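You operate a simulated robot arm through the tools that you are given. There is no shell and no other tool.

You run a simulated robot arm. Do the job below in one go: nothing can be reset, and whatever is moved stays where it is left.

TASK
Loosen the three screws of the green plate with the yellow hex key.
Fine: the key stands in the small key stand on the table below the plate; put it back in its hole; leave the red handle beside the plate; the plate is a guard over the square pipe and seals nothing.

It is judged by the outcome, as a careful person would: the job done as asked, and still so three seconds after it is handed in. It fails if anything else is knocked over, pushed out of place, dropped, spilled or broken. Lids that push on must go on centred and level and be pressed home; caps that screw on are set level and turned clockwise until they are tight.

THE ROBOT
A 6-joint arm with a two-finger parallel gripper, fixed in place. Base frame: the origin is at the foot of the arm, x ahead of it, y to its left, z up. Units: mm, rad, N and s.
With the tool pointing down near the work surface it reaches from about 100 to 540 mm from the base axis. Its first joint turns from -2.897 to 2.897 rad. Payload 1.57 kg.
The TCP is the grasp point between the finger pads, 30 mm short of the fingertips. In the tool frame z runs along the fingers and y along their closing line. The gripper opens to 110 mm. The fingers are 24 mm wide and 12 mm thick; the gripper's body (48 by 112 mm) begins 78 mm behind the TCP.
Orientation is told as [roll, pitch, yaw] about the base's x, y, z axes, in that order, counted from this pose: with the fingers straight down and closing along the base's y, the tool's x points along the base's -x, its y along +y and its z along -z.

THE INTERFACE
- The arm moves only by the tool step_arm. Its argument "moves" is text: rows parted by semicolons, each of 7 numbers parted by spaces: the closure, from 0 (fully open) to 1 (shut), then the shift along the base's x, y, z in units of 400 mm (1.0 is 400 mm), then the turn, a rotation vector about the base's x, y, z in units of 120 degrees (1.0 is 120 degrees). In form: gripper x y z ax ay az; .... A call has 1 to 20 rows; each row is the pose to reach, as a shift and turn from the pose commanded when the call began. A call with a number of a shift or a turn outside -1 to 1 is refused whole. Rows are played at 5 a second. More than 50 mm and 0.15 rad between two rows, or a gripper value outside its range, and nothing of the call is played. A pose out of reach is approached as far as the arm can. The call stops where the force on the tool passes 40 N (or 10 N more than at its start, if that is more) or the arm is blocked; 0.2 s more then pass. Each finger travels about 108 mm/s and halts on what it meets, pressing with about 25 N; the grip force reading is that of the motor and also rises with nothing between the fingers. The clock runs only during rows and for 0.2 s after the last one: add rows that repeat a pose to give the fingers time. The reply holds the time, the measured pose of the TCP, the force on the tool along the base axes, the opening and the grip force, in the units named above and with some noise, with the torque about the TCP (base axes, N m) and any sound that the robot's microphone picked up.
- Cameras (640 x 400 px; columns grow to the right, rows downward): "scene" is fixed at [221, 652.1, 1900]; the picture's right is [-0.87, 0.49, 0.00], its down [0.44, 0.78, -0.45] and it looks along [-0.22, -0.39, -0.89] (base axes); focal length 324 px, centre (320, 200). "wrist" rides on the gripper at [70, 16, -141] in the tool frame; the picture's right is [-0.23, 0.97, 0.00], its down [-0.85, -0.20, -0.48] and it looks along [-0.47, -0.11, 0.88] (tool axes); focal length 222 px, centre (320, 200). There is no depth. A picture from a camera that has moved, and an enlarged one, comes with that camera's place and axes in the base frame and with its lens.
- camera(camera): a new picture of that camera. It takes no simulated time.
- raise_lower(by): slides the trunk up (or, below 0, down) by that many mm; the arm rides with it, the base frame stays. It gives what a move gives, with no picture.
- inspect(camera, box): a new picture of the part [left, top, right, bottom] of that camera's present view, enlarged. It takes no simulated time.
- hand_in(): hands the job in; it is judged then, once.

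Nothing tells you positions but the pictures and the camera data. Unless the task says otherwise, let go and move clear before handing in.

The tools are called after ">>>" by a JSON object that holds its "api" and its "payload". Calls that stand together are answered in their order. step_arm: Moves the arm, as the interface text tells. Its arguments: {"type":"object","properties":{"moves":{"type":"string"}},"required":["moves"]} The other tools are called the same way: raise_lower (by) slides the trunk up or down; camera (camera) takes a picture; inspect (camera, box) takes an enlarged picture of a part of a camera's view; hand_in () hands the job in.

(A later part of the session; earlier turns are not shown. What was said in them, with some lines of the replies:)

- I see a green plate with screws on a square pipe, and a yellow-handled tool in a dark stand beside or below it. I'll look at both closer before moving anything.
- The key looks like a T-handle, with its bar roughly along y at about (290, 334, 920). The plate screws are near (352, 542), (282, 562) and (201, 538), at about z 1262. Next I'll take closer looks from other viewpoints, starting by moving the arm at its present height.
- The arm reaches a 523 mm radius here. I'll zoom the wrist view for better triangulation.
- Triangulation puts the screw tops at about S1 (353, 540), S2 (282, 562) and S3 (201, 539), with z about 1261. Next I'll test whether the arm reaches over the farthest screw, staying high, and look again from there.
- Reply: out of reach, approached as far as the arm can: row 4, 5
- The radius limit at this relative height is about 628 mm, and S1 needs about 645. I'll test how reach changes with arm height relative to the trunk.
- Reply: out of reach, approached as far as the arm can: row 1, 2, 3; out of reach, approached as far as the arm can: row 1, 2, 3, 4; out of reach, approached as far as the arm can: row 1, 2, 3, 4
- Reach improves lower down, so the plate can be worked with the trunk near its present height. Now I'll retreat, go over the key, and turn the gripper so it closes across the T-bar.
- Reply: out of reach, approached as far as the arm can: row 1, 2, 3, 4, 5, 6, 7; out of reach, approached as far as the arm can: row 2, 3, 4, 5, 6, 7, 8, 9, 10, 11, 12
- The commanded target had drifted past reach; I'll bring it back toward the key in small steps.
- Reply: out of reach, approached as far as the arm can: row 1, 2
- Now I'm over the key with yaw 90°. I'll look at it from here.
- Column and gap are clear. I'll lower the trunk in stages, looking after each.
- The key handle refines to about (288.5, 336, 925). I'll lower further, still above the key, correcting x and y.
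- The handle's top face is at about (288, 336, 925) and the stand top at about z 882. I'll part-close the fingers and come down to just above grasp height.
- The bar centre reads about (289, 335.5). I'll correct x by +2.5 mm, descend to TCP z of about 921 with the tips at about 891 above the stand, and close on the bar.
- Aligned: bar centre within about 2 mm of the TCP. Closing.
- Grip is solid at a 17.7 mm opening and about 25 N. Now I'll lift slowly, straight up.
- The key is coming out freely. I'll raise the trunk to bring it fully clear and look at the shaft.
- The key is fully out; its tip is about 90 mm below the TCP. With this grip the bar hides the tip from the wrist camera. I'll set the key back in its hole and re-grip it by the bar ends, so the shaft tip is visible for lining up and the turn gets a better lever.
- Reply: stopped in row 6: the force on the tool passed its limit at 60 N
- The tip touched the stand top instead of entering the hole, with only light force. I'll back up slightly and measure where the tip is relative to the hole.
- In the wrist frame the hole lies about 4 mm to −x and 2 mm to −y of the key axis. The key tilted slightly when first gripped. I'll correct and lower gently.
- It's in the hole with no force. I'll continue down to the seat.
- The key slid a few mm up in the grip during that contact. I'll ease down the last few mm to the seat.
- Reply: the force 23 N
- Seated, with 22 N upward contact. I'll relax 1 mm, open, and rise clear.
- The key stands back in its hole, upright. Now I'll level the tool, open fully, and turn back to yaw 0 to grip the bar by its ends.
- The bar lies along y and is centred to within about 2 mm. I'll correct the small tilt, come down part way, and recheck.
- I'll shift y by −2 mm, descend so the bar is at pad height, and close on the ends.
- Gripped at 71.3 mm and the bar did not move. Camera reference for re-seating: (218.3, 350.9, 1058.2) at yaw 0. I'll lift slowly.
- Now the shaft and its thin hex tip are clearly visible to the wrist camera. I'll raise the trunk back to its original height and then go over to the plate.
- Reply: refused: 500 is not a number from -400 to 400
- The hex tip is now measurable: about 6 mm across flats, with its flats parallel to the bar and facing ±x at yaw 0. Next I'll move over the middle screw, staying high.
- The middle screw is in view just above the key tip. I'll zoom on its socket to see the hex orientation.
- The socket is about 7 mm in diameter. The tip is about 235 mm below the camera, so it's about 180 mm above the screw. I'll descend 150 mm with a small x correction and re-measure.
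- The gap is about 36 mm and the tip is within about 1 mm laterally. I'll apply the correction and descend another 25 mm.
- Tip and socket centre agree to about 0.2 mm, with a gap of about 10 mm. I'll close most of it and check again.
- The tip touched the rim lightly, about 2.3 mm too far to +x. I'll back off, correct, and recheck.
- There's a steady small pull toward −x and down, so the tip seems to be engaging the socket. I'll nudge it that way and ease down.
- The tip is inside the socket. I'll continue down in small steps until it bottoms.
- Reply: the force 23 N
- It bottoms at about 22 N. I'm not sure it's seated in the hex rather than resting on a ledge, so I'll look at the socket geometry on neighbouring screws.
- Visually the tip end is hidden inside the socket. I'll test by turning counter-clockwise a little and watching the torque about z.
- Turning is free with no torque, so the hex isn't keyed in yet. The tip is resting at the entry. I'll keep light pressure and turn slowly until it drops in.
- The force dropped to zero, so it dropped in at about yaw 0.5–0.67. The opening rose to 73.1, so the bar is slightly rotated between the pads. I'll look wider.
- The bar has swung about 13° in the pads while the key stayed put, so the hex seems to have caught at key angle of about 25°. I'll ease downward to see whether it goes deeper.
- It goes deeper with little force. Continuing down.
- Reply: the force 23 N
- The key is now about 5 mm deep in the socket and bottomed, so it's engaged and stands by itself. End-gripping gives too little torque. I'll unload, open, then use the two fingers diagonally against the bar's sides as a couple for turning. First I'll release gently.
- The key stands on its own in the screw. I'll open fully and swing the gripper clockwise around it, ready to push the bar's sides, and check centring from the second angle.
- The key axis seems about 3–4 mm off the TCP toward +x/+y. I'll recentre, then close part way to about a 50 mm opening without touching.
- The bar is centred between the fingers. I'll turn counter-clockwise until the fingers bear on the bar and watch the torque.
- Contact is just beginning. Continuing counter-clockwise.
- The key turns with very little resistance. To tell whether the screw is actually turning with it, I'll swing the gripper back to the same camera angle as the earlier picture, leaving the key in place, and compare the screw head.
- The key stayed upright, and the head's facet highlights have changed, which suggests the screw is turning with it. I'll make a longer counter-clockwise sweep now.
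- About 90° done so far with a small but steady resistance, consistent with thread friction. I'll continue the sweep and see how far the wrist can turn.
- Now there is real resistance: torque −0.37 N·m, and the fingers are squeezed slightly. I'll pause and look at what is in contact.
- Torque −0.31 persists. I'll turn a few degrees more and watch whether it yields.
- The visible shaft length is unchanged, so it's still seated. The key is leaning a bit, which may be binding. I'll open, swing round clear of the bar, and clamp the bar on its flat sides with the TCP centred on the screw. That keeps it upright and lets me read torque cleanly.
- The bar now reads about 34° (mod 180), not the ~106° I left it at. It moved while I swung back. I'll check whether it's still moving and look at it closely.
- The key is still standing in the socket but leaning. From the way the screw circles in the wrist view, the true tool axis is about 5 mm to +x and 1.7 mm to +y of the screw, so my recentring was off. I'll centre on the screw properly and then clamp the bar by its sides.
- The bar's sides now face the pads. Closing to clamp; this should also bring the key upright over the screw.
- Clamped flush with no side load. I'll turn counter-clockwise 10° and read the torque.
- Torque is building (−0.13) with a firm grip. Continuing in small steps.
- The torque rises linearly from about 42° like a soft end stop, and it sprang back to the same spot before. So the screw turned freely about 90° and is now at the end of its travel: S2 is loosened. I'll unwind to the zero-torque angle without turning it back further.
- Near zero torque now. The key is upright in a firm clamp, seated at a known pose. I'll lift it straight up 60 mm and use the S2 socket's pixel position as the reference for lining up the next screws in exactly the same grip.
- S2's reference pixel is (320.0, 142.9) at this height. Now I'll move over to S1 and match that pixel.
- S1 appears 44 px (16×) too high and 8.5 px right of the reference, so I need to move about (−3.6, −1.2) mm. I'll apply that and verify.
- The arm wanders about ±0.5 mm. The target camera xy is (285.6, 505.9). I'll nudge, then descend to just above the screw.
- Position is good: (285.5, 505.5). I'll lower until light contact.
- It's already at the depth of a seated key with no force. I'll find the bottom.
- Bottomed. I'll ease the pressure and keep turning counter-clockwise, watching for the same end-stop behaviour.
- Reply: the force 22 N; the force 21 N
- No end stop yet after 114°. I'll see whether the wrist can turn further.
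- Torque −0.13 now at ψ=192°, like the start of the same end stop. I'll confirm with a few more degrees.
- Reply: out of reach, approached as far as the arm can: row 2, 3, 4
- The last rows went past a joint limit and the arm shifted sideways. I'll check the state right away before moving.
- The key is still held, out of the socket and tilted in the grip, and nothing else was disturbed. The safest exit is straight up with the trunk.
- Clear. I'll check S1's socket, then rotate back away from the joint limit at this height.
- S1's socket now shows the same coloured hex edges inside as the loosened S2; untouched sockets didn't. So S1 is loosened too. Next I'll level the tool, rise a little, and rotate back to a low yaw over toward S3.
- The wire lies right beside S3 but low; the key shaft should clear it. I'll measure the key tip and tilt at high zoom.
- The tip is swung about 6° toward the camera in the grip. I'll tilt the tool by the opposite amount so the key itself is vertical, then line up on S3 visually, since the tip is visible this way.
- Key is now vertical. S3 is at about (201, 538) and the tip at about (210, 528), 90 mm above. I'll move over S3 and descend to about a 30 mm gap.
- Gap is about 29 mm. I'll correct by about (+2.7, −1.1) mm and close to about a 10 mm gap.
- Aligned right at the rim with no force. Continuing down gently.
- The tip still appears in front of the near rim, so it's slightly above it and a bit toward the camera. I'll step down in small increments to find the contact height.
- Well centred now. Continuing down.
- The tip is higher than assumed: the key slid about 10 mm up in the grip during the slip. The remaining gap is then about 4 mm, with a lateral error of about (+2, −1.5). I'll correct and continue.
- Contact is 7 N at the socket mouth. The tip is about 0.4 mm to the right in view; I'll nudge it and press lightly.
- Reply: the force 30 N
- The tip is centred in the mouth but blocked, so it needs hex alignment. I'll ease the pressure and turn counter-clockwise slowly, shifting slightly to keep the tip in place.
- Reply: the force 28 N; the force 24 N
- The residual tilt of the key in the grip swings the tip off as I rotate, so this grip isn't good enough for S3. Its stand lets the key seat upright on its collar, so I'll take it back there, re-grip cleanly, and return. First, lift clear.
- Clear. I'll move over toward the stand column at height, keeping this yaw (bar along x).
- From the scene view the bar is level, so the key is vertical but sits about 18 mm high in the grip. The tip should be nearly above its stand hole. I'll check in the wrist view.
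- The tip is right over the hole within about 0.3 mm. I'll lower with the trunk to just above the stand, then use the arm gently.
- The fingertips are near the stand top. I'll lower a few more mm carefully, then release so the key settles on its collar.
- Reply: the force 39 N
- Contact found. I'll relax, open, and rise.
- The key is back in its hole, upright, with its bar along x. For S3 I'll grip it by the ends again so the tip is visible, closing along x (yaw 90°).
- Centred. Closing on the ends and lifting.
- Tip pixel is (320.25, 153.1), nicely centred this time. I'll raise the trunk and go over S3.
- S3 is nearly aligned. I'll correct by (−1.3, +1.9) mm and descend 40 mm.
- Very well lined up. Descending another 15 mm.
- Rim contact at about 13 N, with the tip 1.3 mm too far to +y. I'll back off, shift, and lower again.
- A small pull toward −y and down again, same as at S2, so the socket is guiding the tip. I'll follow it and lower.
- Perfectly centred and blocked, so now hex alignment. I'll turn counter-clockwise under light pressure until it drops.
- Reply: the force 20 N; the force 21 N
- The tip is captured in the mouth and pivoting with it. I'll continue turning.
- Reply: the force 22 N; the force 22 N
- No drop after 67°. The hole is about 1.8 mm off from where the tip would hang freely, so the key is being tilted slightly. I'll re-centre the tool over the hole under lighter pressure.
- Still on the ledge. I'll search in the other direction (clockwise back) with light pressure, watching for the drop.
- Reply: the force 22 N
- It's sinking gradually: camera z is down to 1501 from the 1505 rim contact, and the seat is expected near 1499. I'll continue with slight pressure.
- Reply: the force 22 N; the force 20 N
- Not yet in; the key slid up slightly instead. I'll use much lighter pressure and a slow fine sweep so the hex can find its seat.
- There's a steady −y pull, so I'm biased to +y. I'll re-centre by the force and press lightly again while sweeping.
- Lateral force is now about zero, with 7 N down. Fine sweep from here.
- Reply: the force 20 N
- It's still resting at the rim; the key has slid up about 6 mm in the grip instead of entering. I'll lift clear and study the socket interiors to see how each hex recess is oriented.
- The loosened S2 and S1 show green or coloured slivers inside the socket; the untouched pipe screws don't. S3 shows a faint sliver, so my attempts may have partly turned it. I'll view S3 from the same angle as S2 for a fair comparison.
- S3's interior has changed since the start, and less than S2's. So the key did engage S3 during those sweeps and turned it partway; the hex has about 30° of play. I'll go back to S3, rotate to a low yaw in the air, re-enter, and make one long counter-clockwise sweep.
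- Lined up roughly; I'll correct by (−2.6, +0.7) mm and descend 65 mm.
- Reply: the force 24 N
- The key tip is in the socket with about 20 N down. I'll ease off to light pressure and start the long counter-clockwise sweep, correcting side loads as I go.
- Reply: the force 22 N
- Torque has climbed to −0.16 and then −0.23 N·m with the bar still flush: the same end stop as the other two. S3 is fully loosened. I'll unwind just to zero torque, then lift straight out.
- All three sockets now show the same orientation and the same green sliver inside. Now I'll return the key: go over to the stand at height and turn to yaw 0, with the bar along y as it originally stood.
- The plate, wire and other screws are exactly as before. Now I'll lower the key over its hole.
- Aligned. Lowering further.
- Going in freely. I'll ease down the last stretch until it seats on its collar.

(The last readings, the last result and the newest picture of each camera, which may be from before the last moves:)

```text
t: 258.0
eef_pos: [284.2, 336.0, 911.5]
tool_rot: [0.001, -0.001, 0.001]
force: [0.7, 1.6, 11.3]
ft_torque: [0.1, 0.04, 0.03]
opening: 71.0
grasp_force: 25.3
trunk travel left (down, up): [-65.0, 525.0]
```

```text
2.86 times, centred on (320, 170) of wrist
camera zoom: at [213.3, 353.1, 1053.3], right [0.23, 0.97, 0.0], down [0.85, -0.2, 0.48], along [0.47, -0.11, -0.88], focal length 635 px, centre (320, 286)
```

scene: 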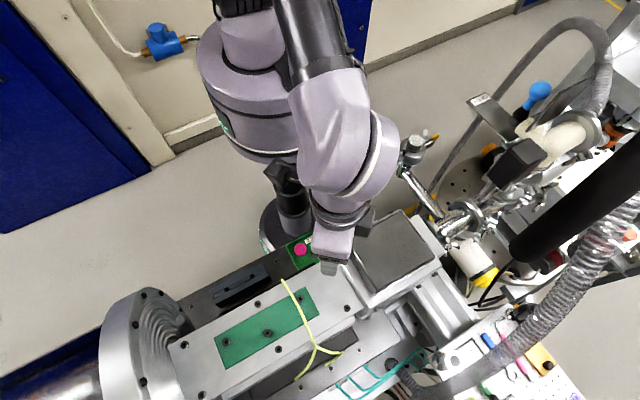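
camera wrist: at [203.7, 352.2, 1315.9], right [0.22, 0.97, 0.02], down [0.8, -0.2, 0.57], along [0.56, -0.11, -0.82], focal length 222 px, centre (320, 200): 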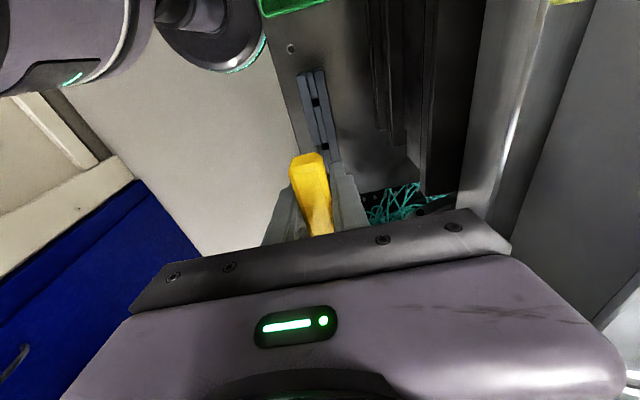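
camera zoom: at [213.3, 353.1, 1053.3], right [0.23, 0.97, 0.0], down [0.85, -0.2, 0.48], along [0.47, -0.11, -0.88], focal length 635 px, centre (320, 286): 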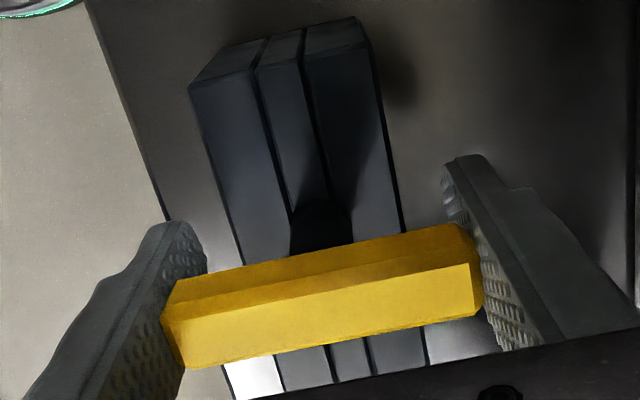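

Seated, with 11 N upward at about the expected height. I'll relax, open, and rise clear.

>>> {"api": "step_arm", "payload": {"moves": "1 0 0 0.002 0 0 0; 1 0 0 0.003 0 0 0; 1 0 0 0.003 0 0 0"}}

>>> {"api": "step_arm", "payload": {"moves": "0.25 0 0 0 0 0 0; 0.1 0 0 0 0 0 0; 0 0 0 0 0 0 0; 0 0 0 0 0 0 0; 0 0 0 0 0 0 0"}}

>>> {"api": "step_arm", "payload": {"moves": "0 0 0 0.02 0 0 0; 0 0 0 0.06 0 0 0; 0 0 0 0.14 0 0 0; 0 0 0 0.24 0 0 0; 0 0 0 0.3 0 0 0; 0 0 0 0.3 0 0 0"}}

>>> {"api": "inspect", "payload": {"camera": "wrist", "box": [220, 80, 420, 220]}}

>>> {"api": "inspect", "payload": {"camera": "scene", "box": [200, 240, 300, 320]}}

```text
t: 258.8
eef_pos: [284.3, 335.0, 912.1]
tool_rot: [-0.002, -0.001, 0.001]
force: [-0.8, 0.5, -0.7]
ft_torque: [0.01, -0.02, 0.05]
opening: 71.1
grasp_force: 25.5
trunk travel left (down, up): [-65.0, 525.0]
```

```text
t: 260.0
eef_pos: [283.5, 335.8, 912.6]
tool_rot: [0.0, 0.0, 0.002]
force: [-0.2, 0.0, 0.3]
ft_torque: [-0.01, 0.01, -0.01]
opening: 109.9
grasp_force: 0.1
trunk travel left (down, up): [-65.0, 525.0]
```

```text
t: 261.4
eef_pos: [282.5, 334.6, 1031.9]
tool_rot: [0.001, -0.001, 0.002]
force: [-0.1, 0.0, 0.5]
ft_torque: [0.02, 0.02, 0.02]
opening: 109.8
grasp_force: 0.2
trunk travel left (down, up): [-65.0, 525.0]
```

```text
2.86 times, centred on (320, 150) of wrist
camera zoom: at [211.6, 351.9, 1174.1], right [0.23, 0.97, 0.0], down [0.86, -0.2, 0.48], along [0.47, -0.11, -0.88], focal length 635 px, centre (320, 343)
```

zoom: 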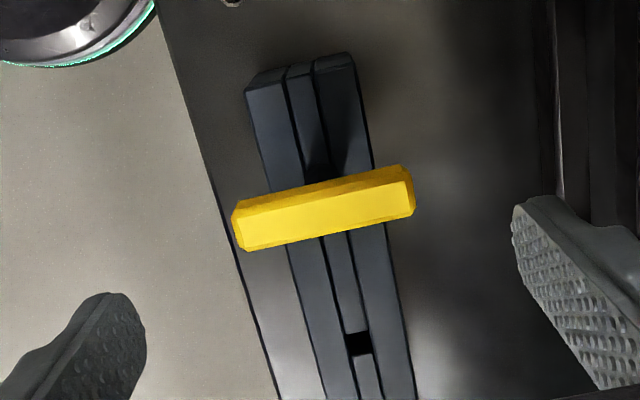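

```text
5.00 times, centred on (250, 280) of scene
camera zoom: at [221.0, 652.1, 1900.0], right [-0.87, 0.49, 0.0], down [0.44, 0.78, -0.45], along [-0.22, -0.39, -0.89], focal length 1621 px, centre (670, -200)
```

zoom: 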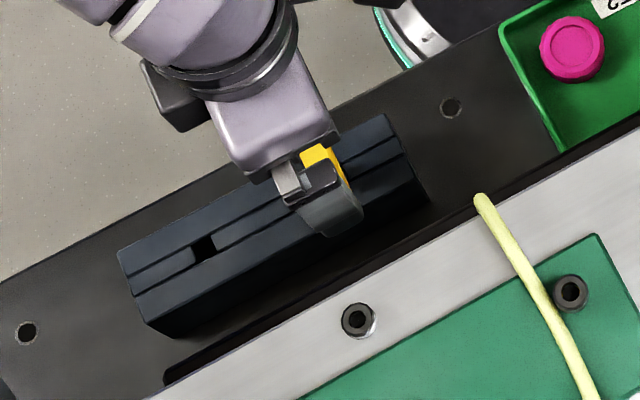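

The key stands in its own hole as at the start, and the stand hasn't moved. I'll rise and take a last close look at all three screws before handing in.

>>> {"api": "raise_lower", "payload": {"by": 400}}

>>> {"api": "raise_lower", "payload": {"by": 60}}

>>> {"api": "step_arm", "payload": {"moves": "0 -0.02 0.1 0.05 0 0 0; 0 -0.04 0.2 0.1 0 0 0; 0 -0.06 0.3 0.1 0 0 0; 0 -0.08 0.4 0.1 0 0 0; 0 -0.1 0.45 0.1 0 0 0; 0 -0.1 0.45 0.1 0 0 0"}}

>>> {"api": "camera", "payload": {"camera": "wrist"}}

>>> {"api": "camera", "payload": {"camera": "scene"}}

```text
t: 265.3
eef_pos: [282.1, 335.2, 1430.4]
tool_rot: [0.0, 0.0, 0.001]
force: [0.2, 0.5, 0.3]
ft_torque: [0.04, -0.01, -0.01]
opening: 109.9
grasp_force: 0.0
trunk travel left (down, up): [-465.0, 125.0]
```

```text
t: 266.3
eef_pos: [281.9, 335.5, 1491.0]
tool_rot: [0.001, -0.001, 0.001]
force: [0.6, -0.5, 0.5]
ft_torque: [0.0, 0.01, 0.03]
opening: 110.0
grasp_force: 0.1
trunk travel left (down, up): [-525.0, 65.0]
```

```text
t: 267.7
eef_pos: [241.7, 515.8, 1531.1]
tool_rot: [-0.001, 0.0, 0.001]
force: [-0.1, 0.7, -0.7]
ft_torque: [0.01, -0.03, 0.02]
opening: 110.1
grasp_force: 0.0
trunk travel left (down, up): [-525.0, 65.0]
```

```text
taken
camera wrist: at [171.7, 532.5, 1673.3], right [0.23, 0.97, 0.0], down [0.86, -0.2, 0.48], along [0.47, -0.11, -0.88], focal length 222 px, centre (320, 200)
```

wrist: 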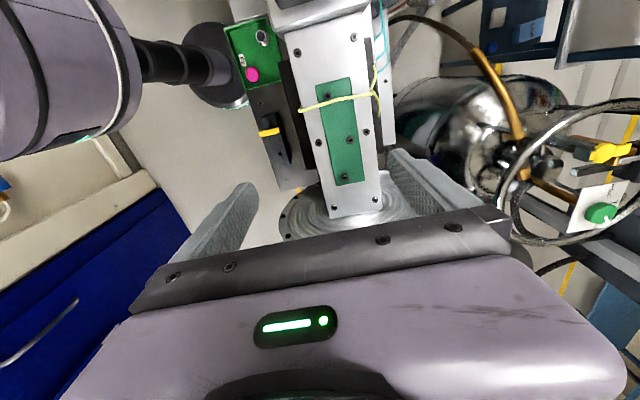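

```text
taken
```

scene: 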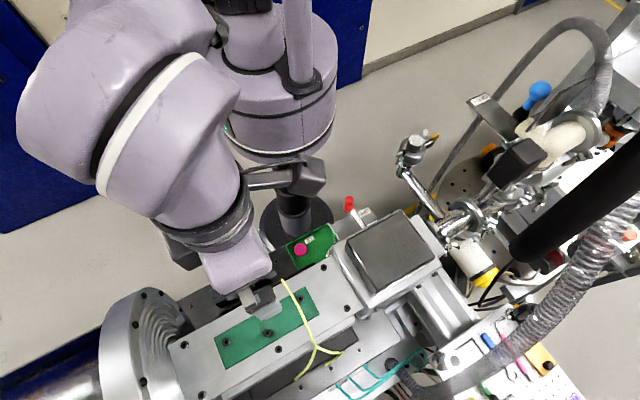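

>>> {"api": "inspect", "payload": {"camera": "wrist", "box": [317, 90, 341, 105]}}

>>> {"api": "inspect", "payload": {"camera": "wrist", "box": [337, 132, 361, 147]}}

>>> {"api": "inspect", "payload": {"camera": "wrist", "box": [332, 169, 356, 184]}}

>>> {"api": "inspect", "payload": {"camera": "wrist", "box": [310, 70, 390, 190]}}

```text
16.00 times, centred on (329, 98) of wrist
camera zoom: at [171.7, 532.5, 1673.3], right [0.23, 0.97, 0.0], down [0.86, -0.2, 0.48], along [0.47, -0.11, -0.88], focal length 3554 px, centre (176, 1840)
```

zoom: 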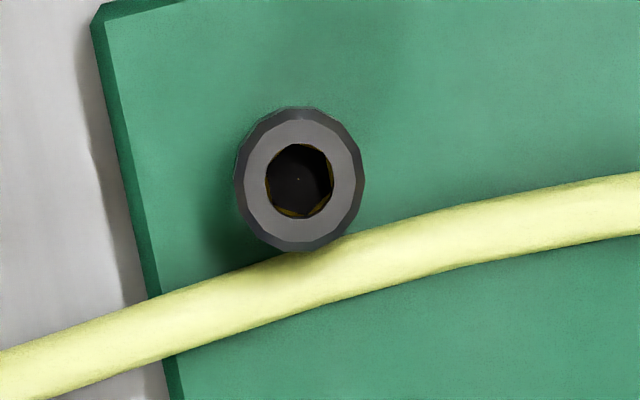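

```text
16.00 times, centred on (349, 140) of wrist
camera zoom: at [171.7, 532.5, 1673.3], right [0.23, 0.97, 0.0], down [0.86, -0.2, 0.48], along [0.47, -0.11, -0.88], focal length 3554 px, centre (-144, 1168)
```

zoom: 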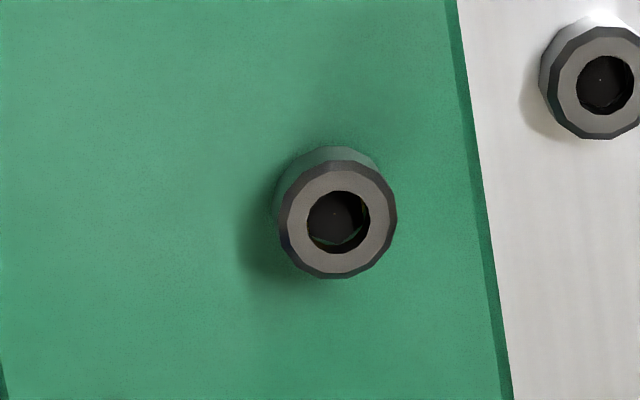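

```text
16.00 times, centred on (344, 176) of wrist
camera zoom: at [171.7, 532.5, 1673.3], right [0.23, 0.97, 0.0], down [0.86, -0.2, 0.48], along [0.47, -0.11, -0.88], focal length 3554 px, centre (-64, 576)
```

zoom: 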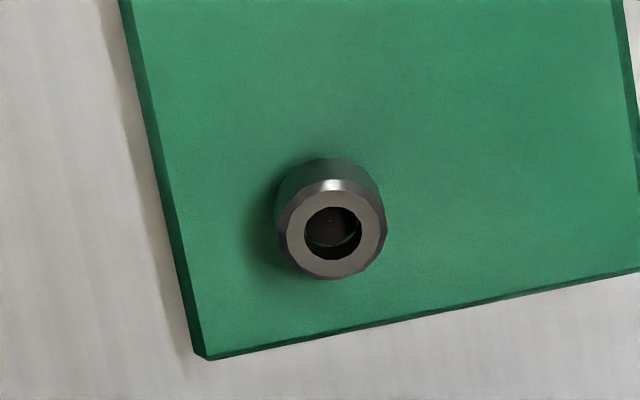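

```text
3.33 times, centred on (350, 130) of wrist
camera zoom: at [171.7, 532.5, 1673.3], right [0.23, 0.97, 0.0], down [0.86, -0.2, 0.48], along [0.47, -0.11, -0.88], focal length 740 px, centre (220, 433)
```

zoom: 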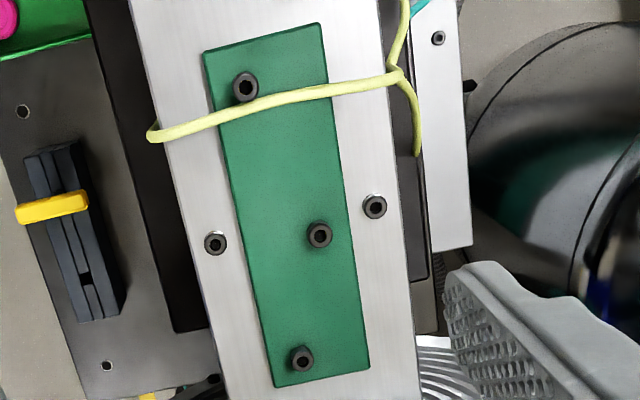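

All three plate screws show the same turned, loosened state. The key is back in its hole, and the wire, red handle, plate and stand are undisturbed. The gripper is open and well clear, so I'm handing in.

>>> {"api": "hand_in", "payload": {}}

```text
The job is handed in.
```

I turned all three screws of the green plate counter-clockwise until they reached an end stop. The yellow hex key is back in its own hole in the stand, and the job is handed in.

- **How sure I am that they are loose:** I could not watch the screw heads turn. I judged it from the turning torque, which stayed low and then rose steadily at an end stop on each screw. All three sockets also ended up looking alike inside, unlike the pipe screws I left alone. The handle turned roughly 90 to 135 degrees on each screw, including some play in the socket.
- **A slip at the end screw away from the wire:** The wrist reached a joint limit and the arm moved about 3 cm sideways. This pulled the key out of the socket and tilted it in the grip. The key stayed held, and I saw nothing knocked or shifted afterwards. That screw had already begun to show end-stop torque.
- **Contact with the stand:** On one early try at re-seating the key, its tip pressed the stand top instead of the hole, and the arm stopped on its force limit. The stand did not move.

In the last pictures the plate, the yellow wire, the red handle and the stand are where they were at the start. The gripper is open and well above the plate.
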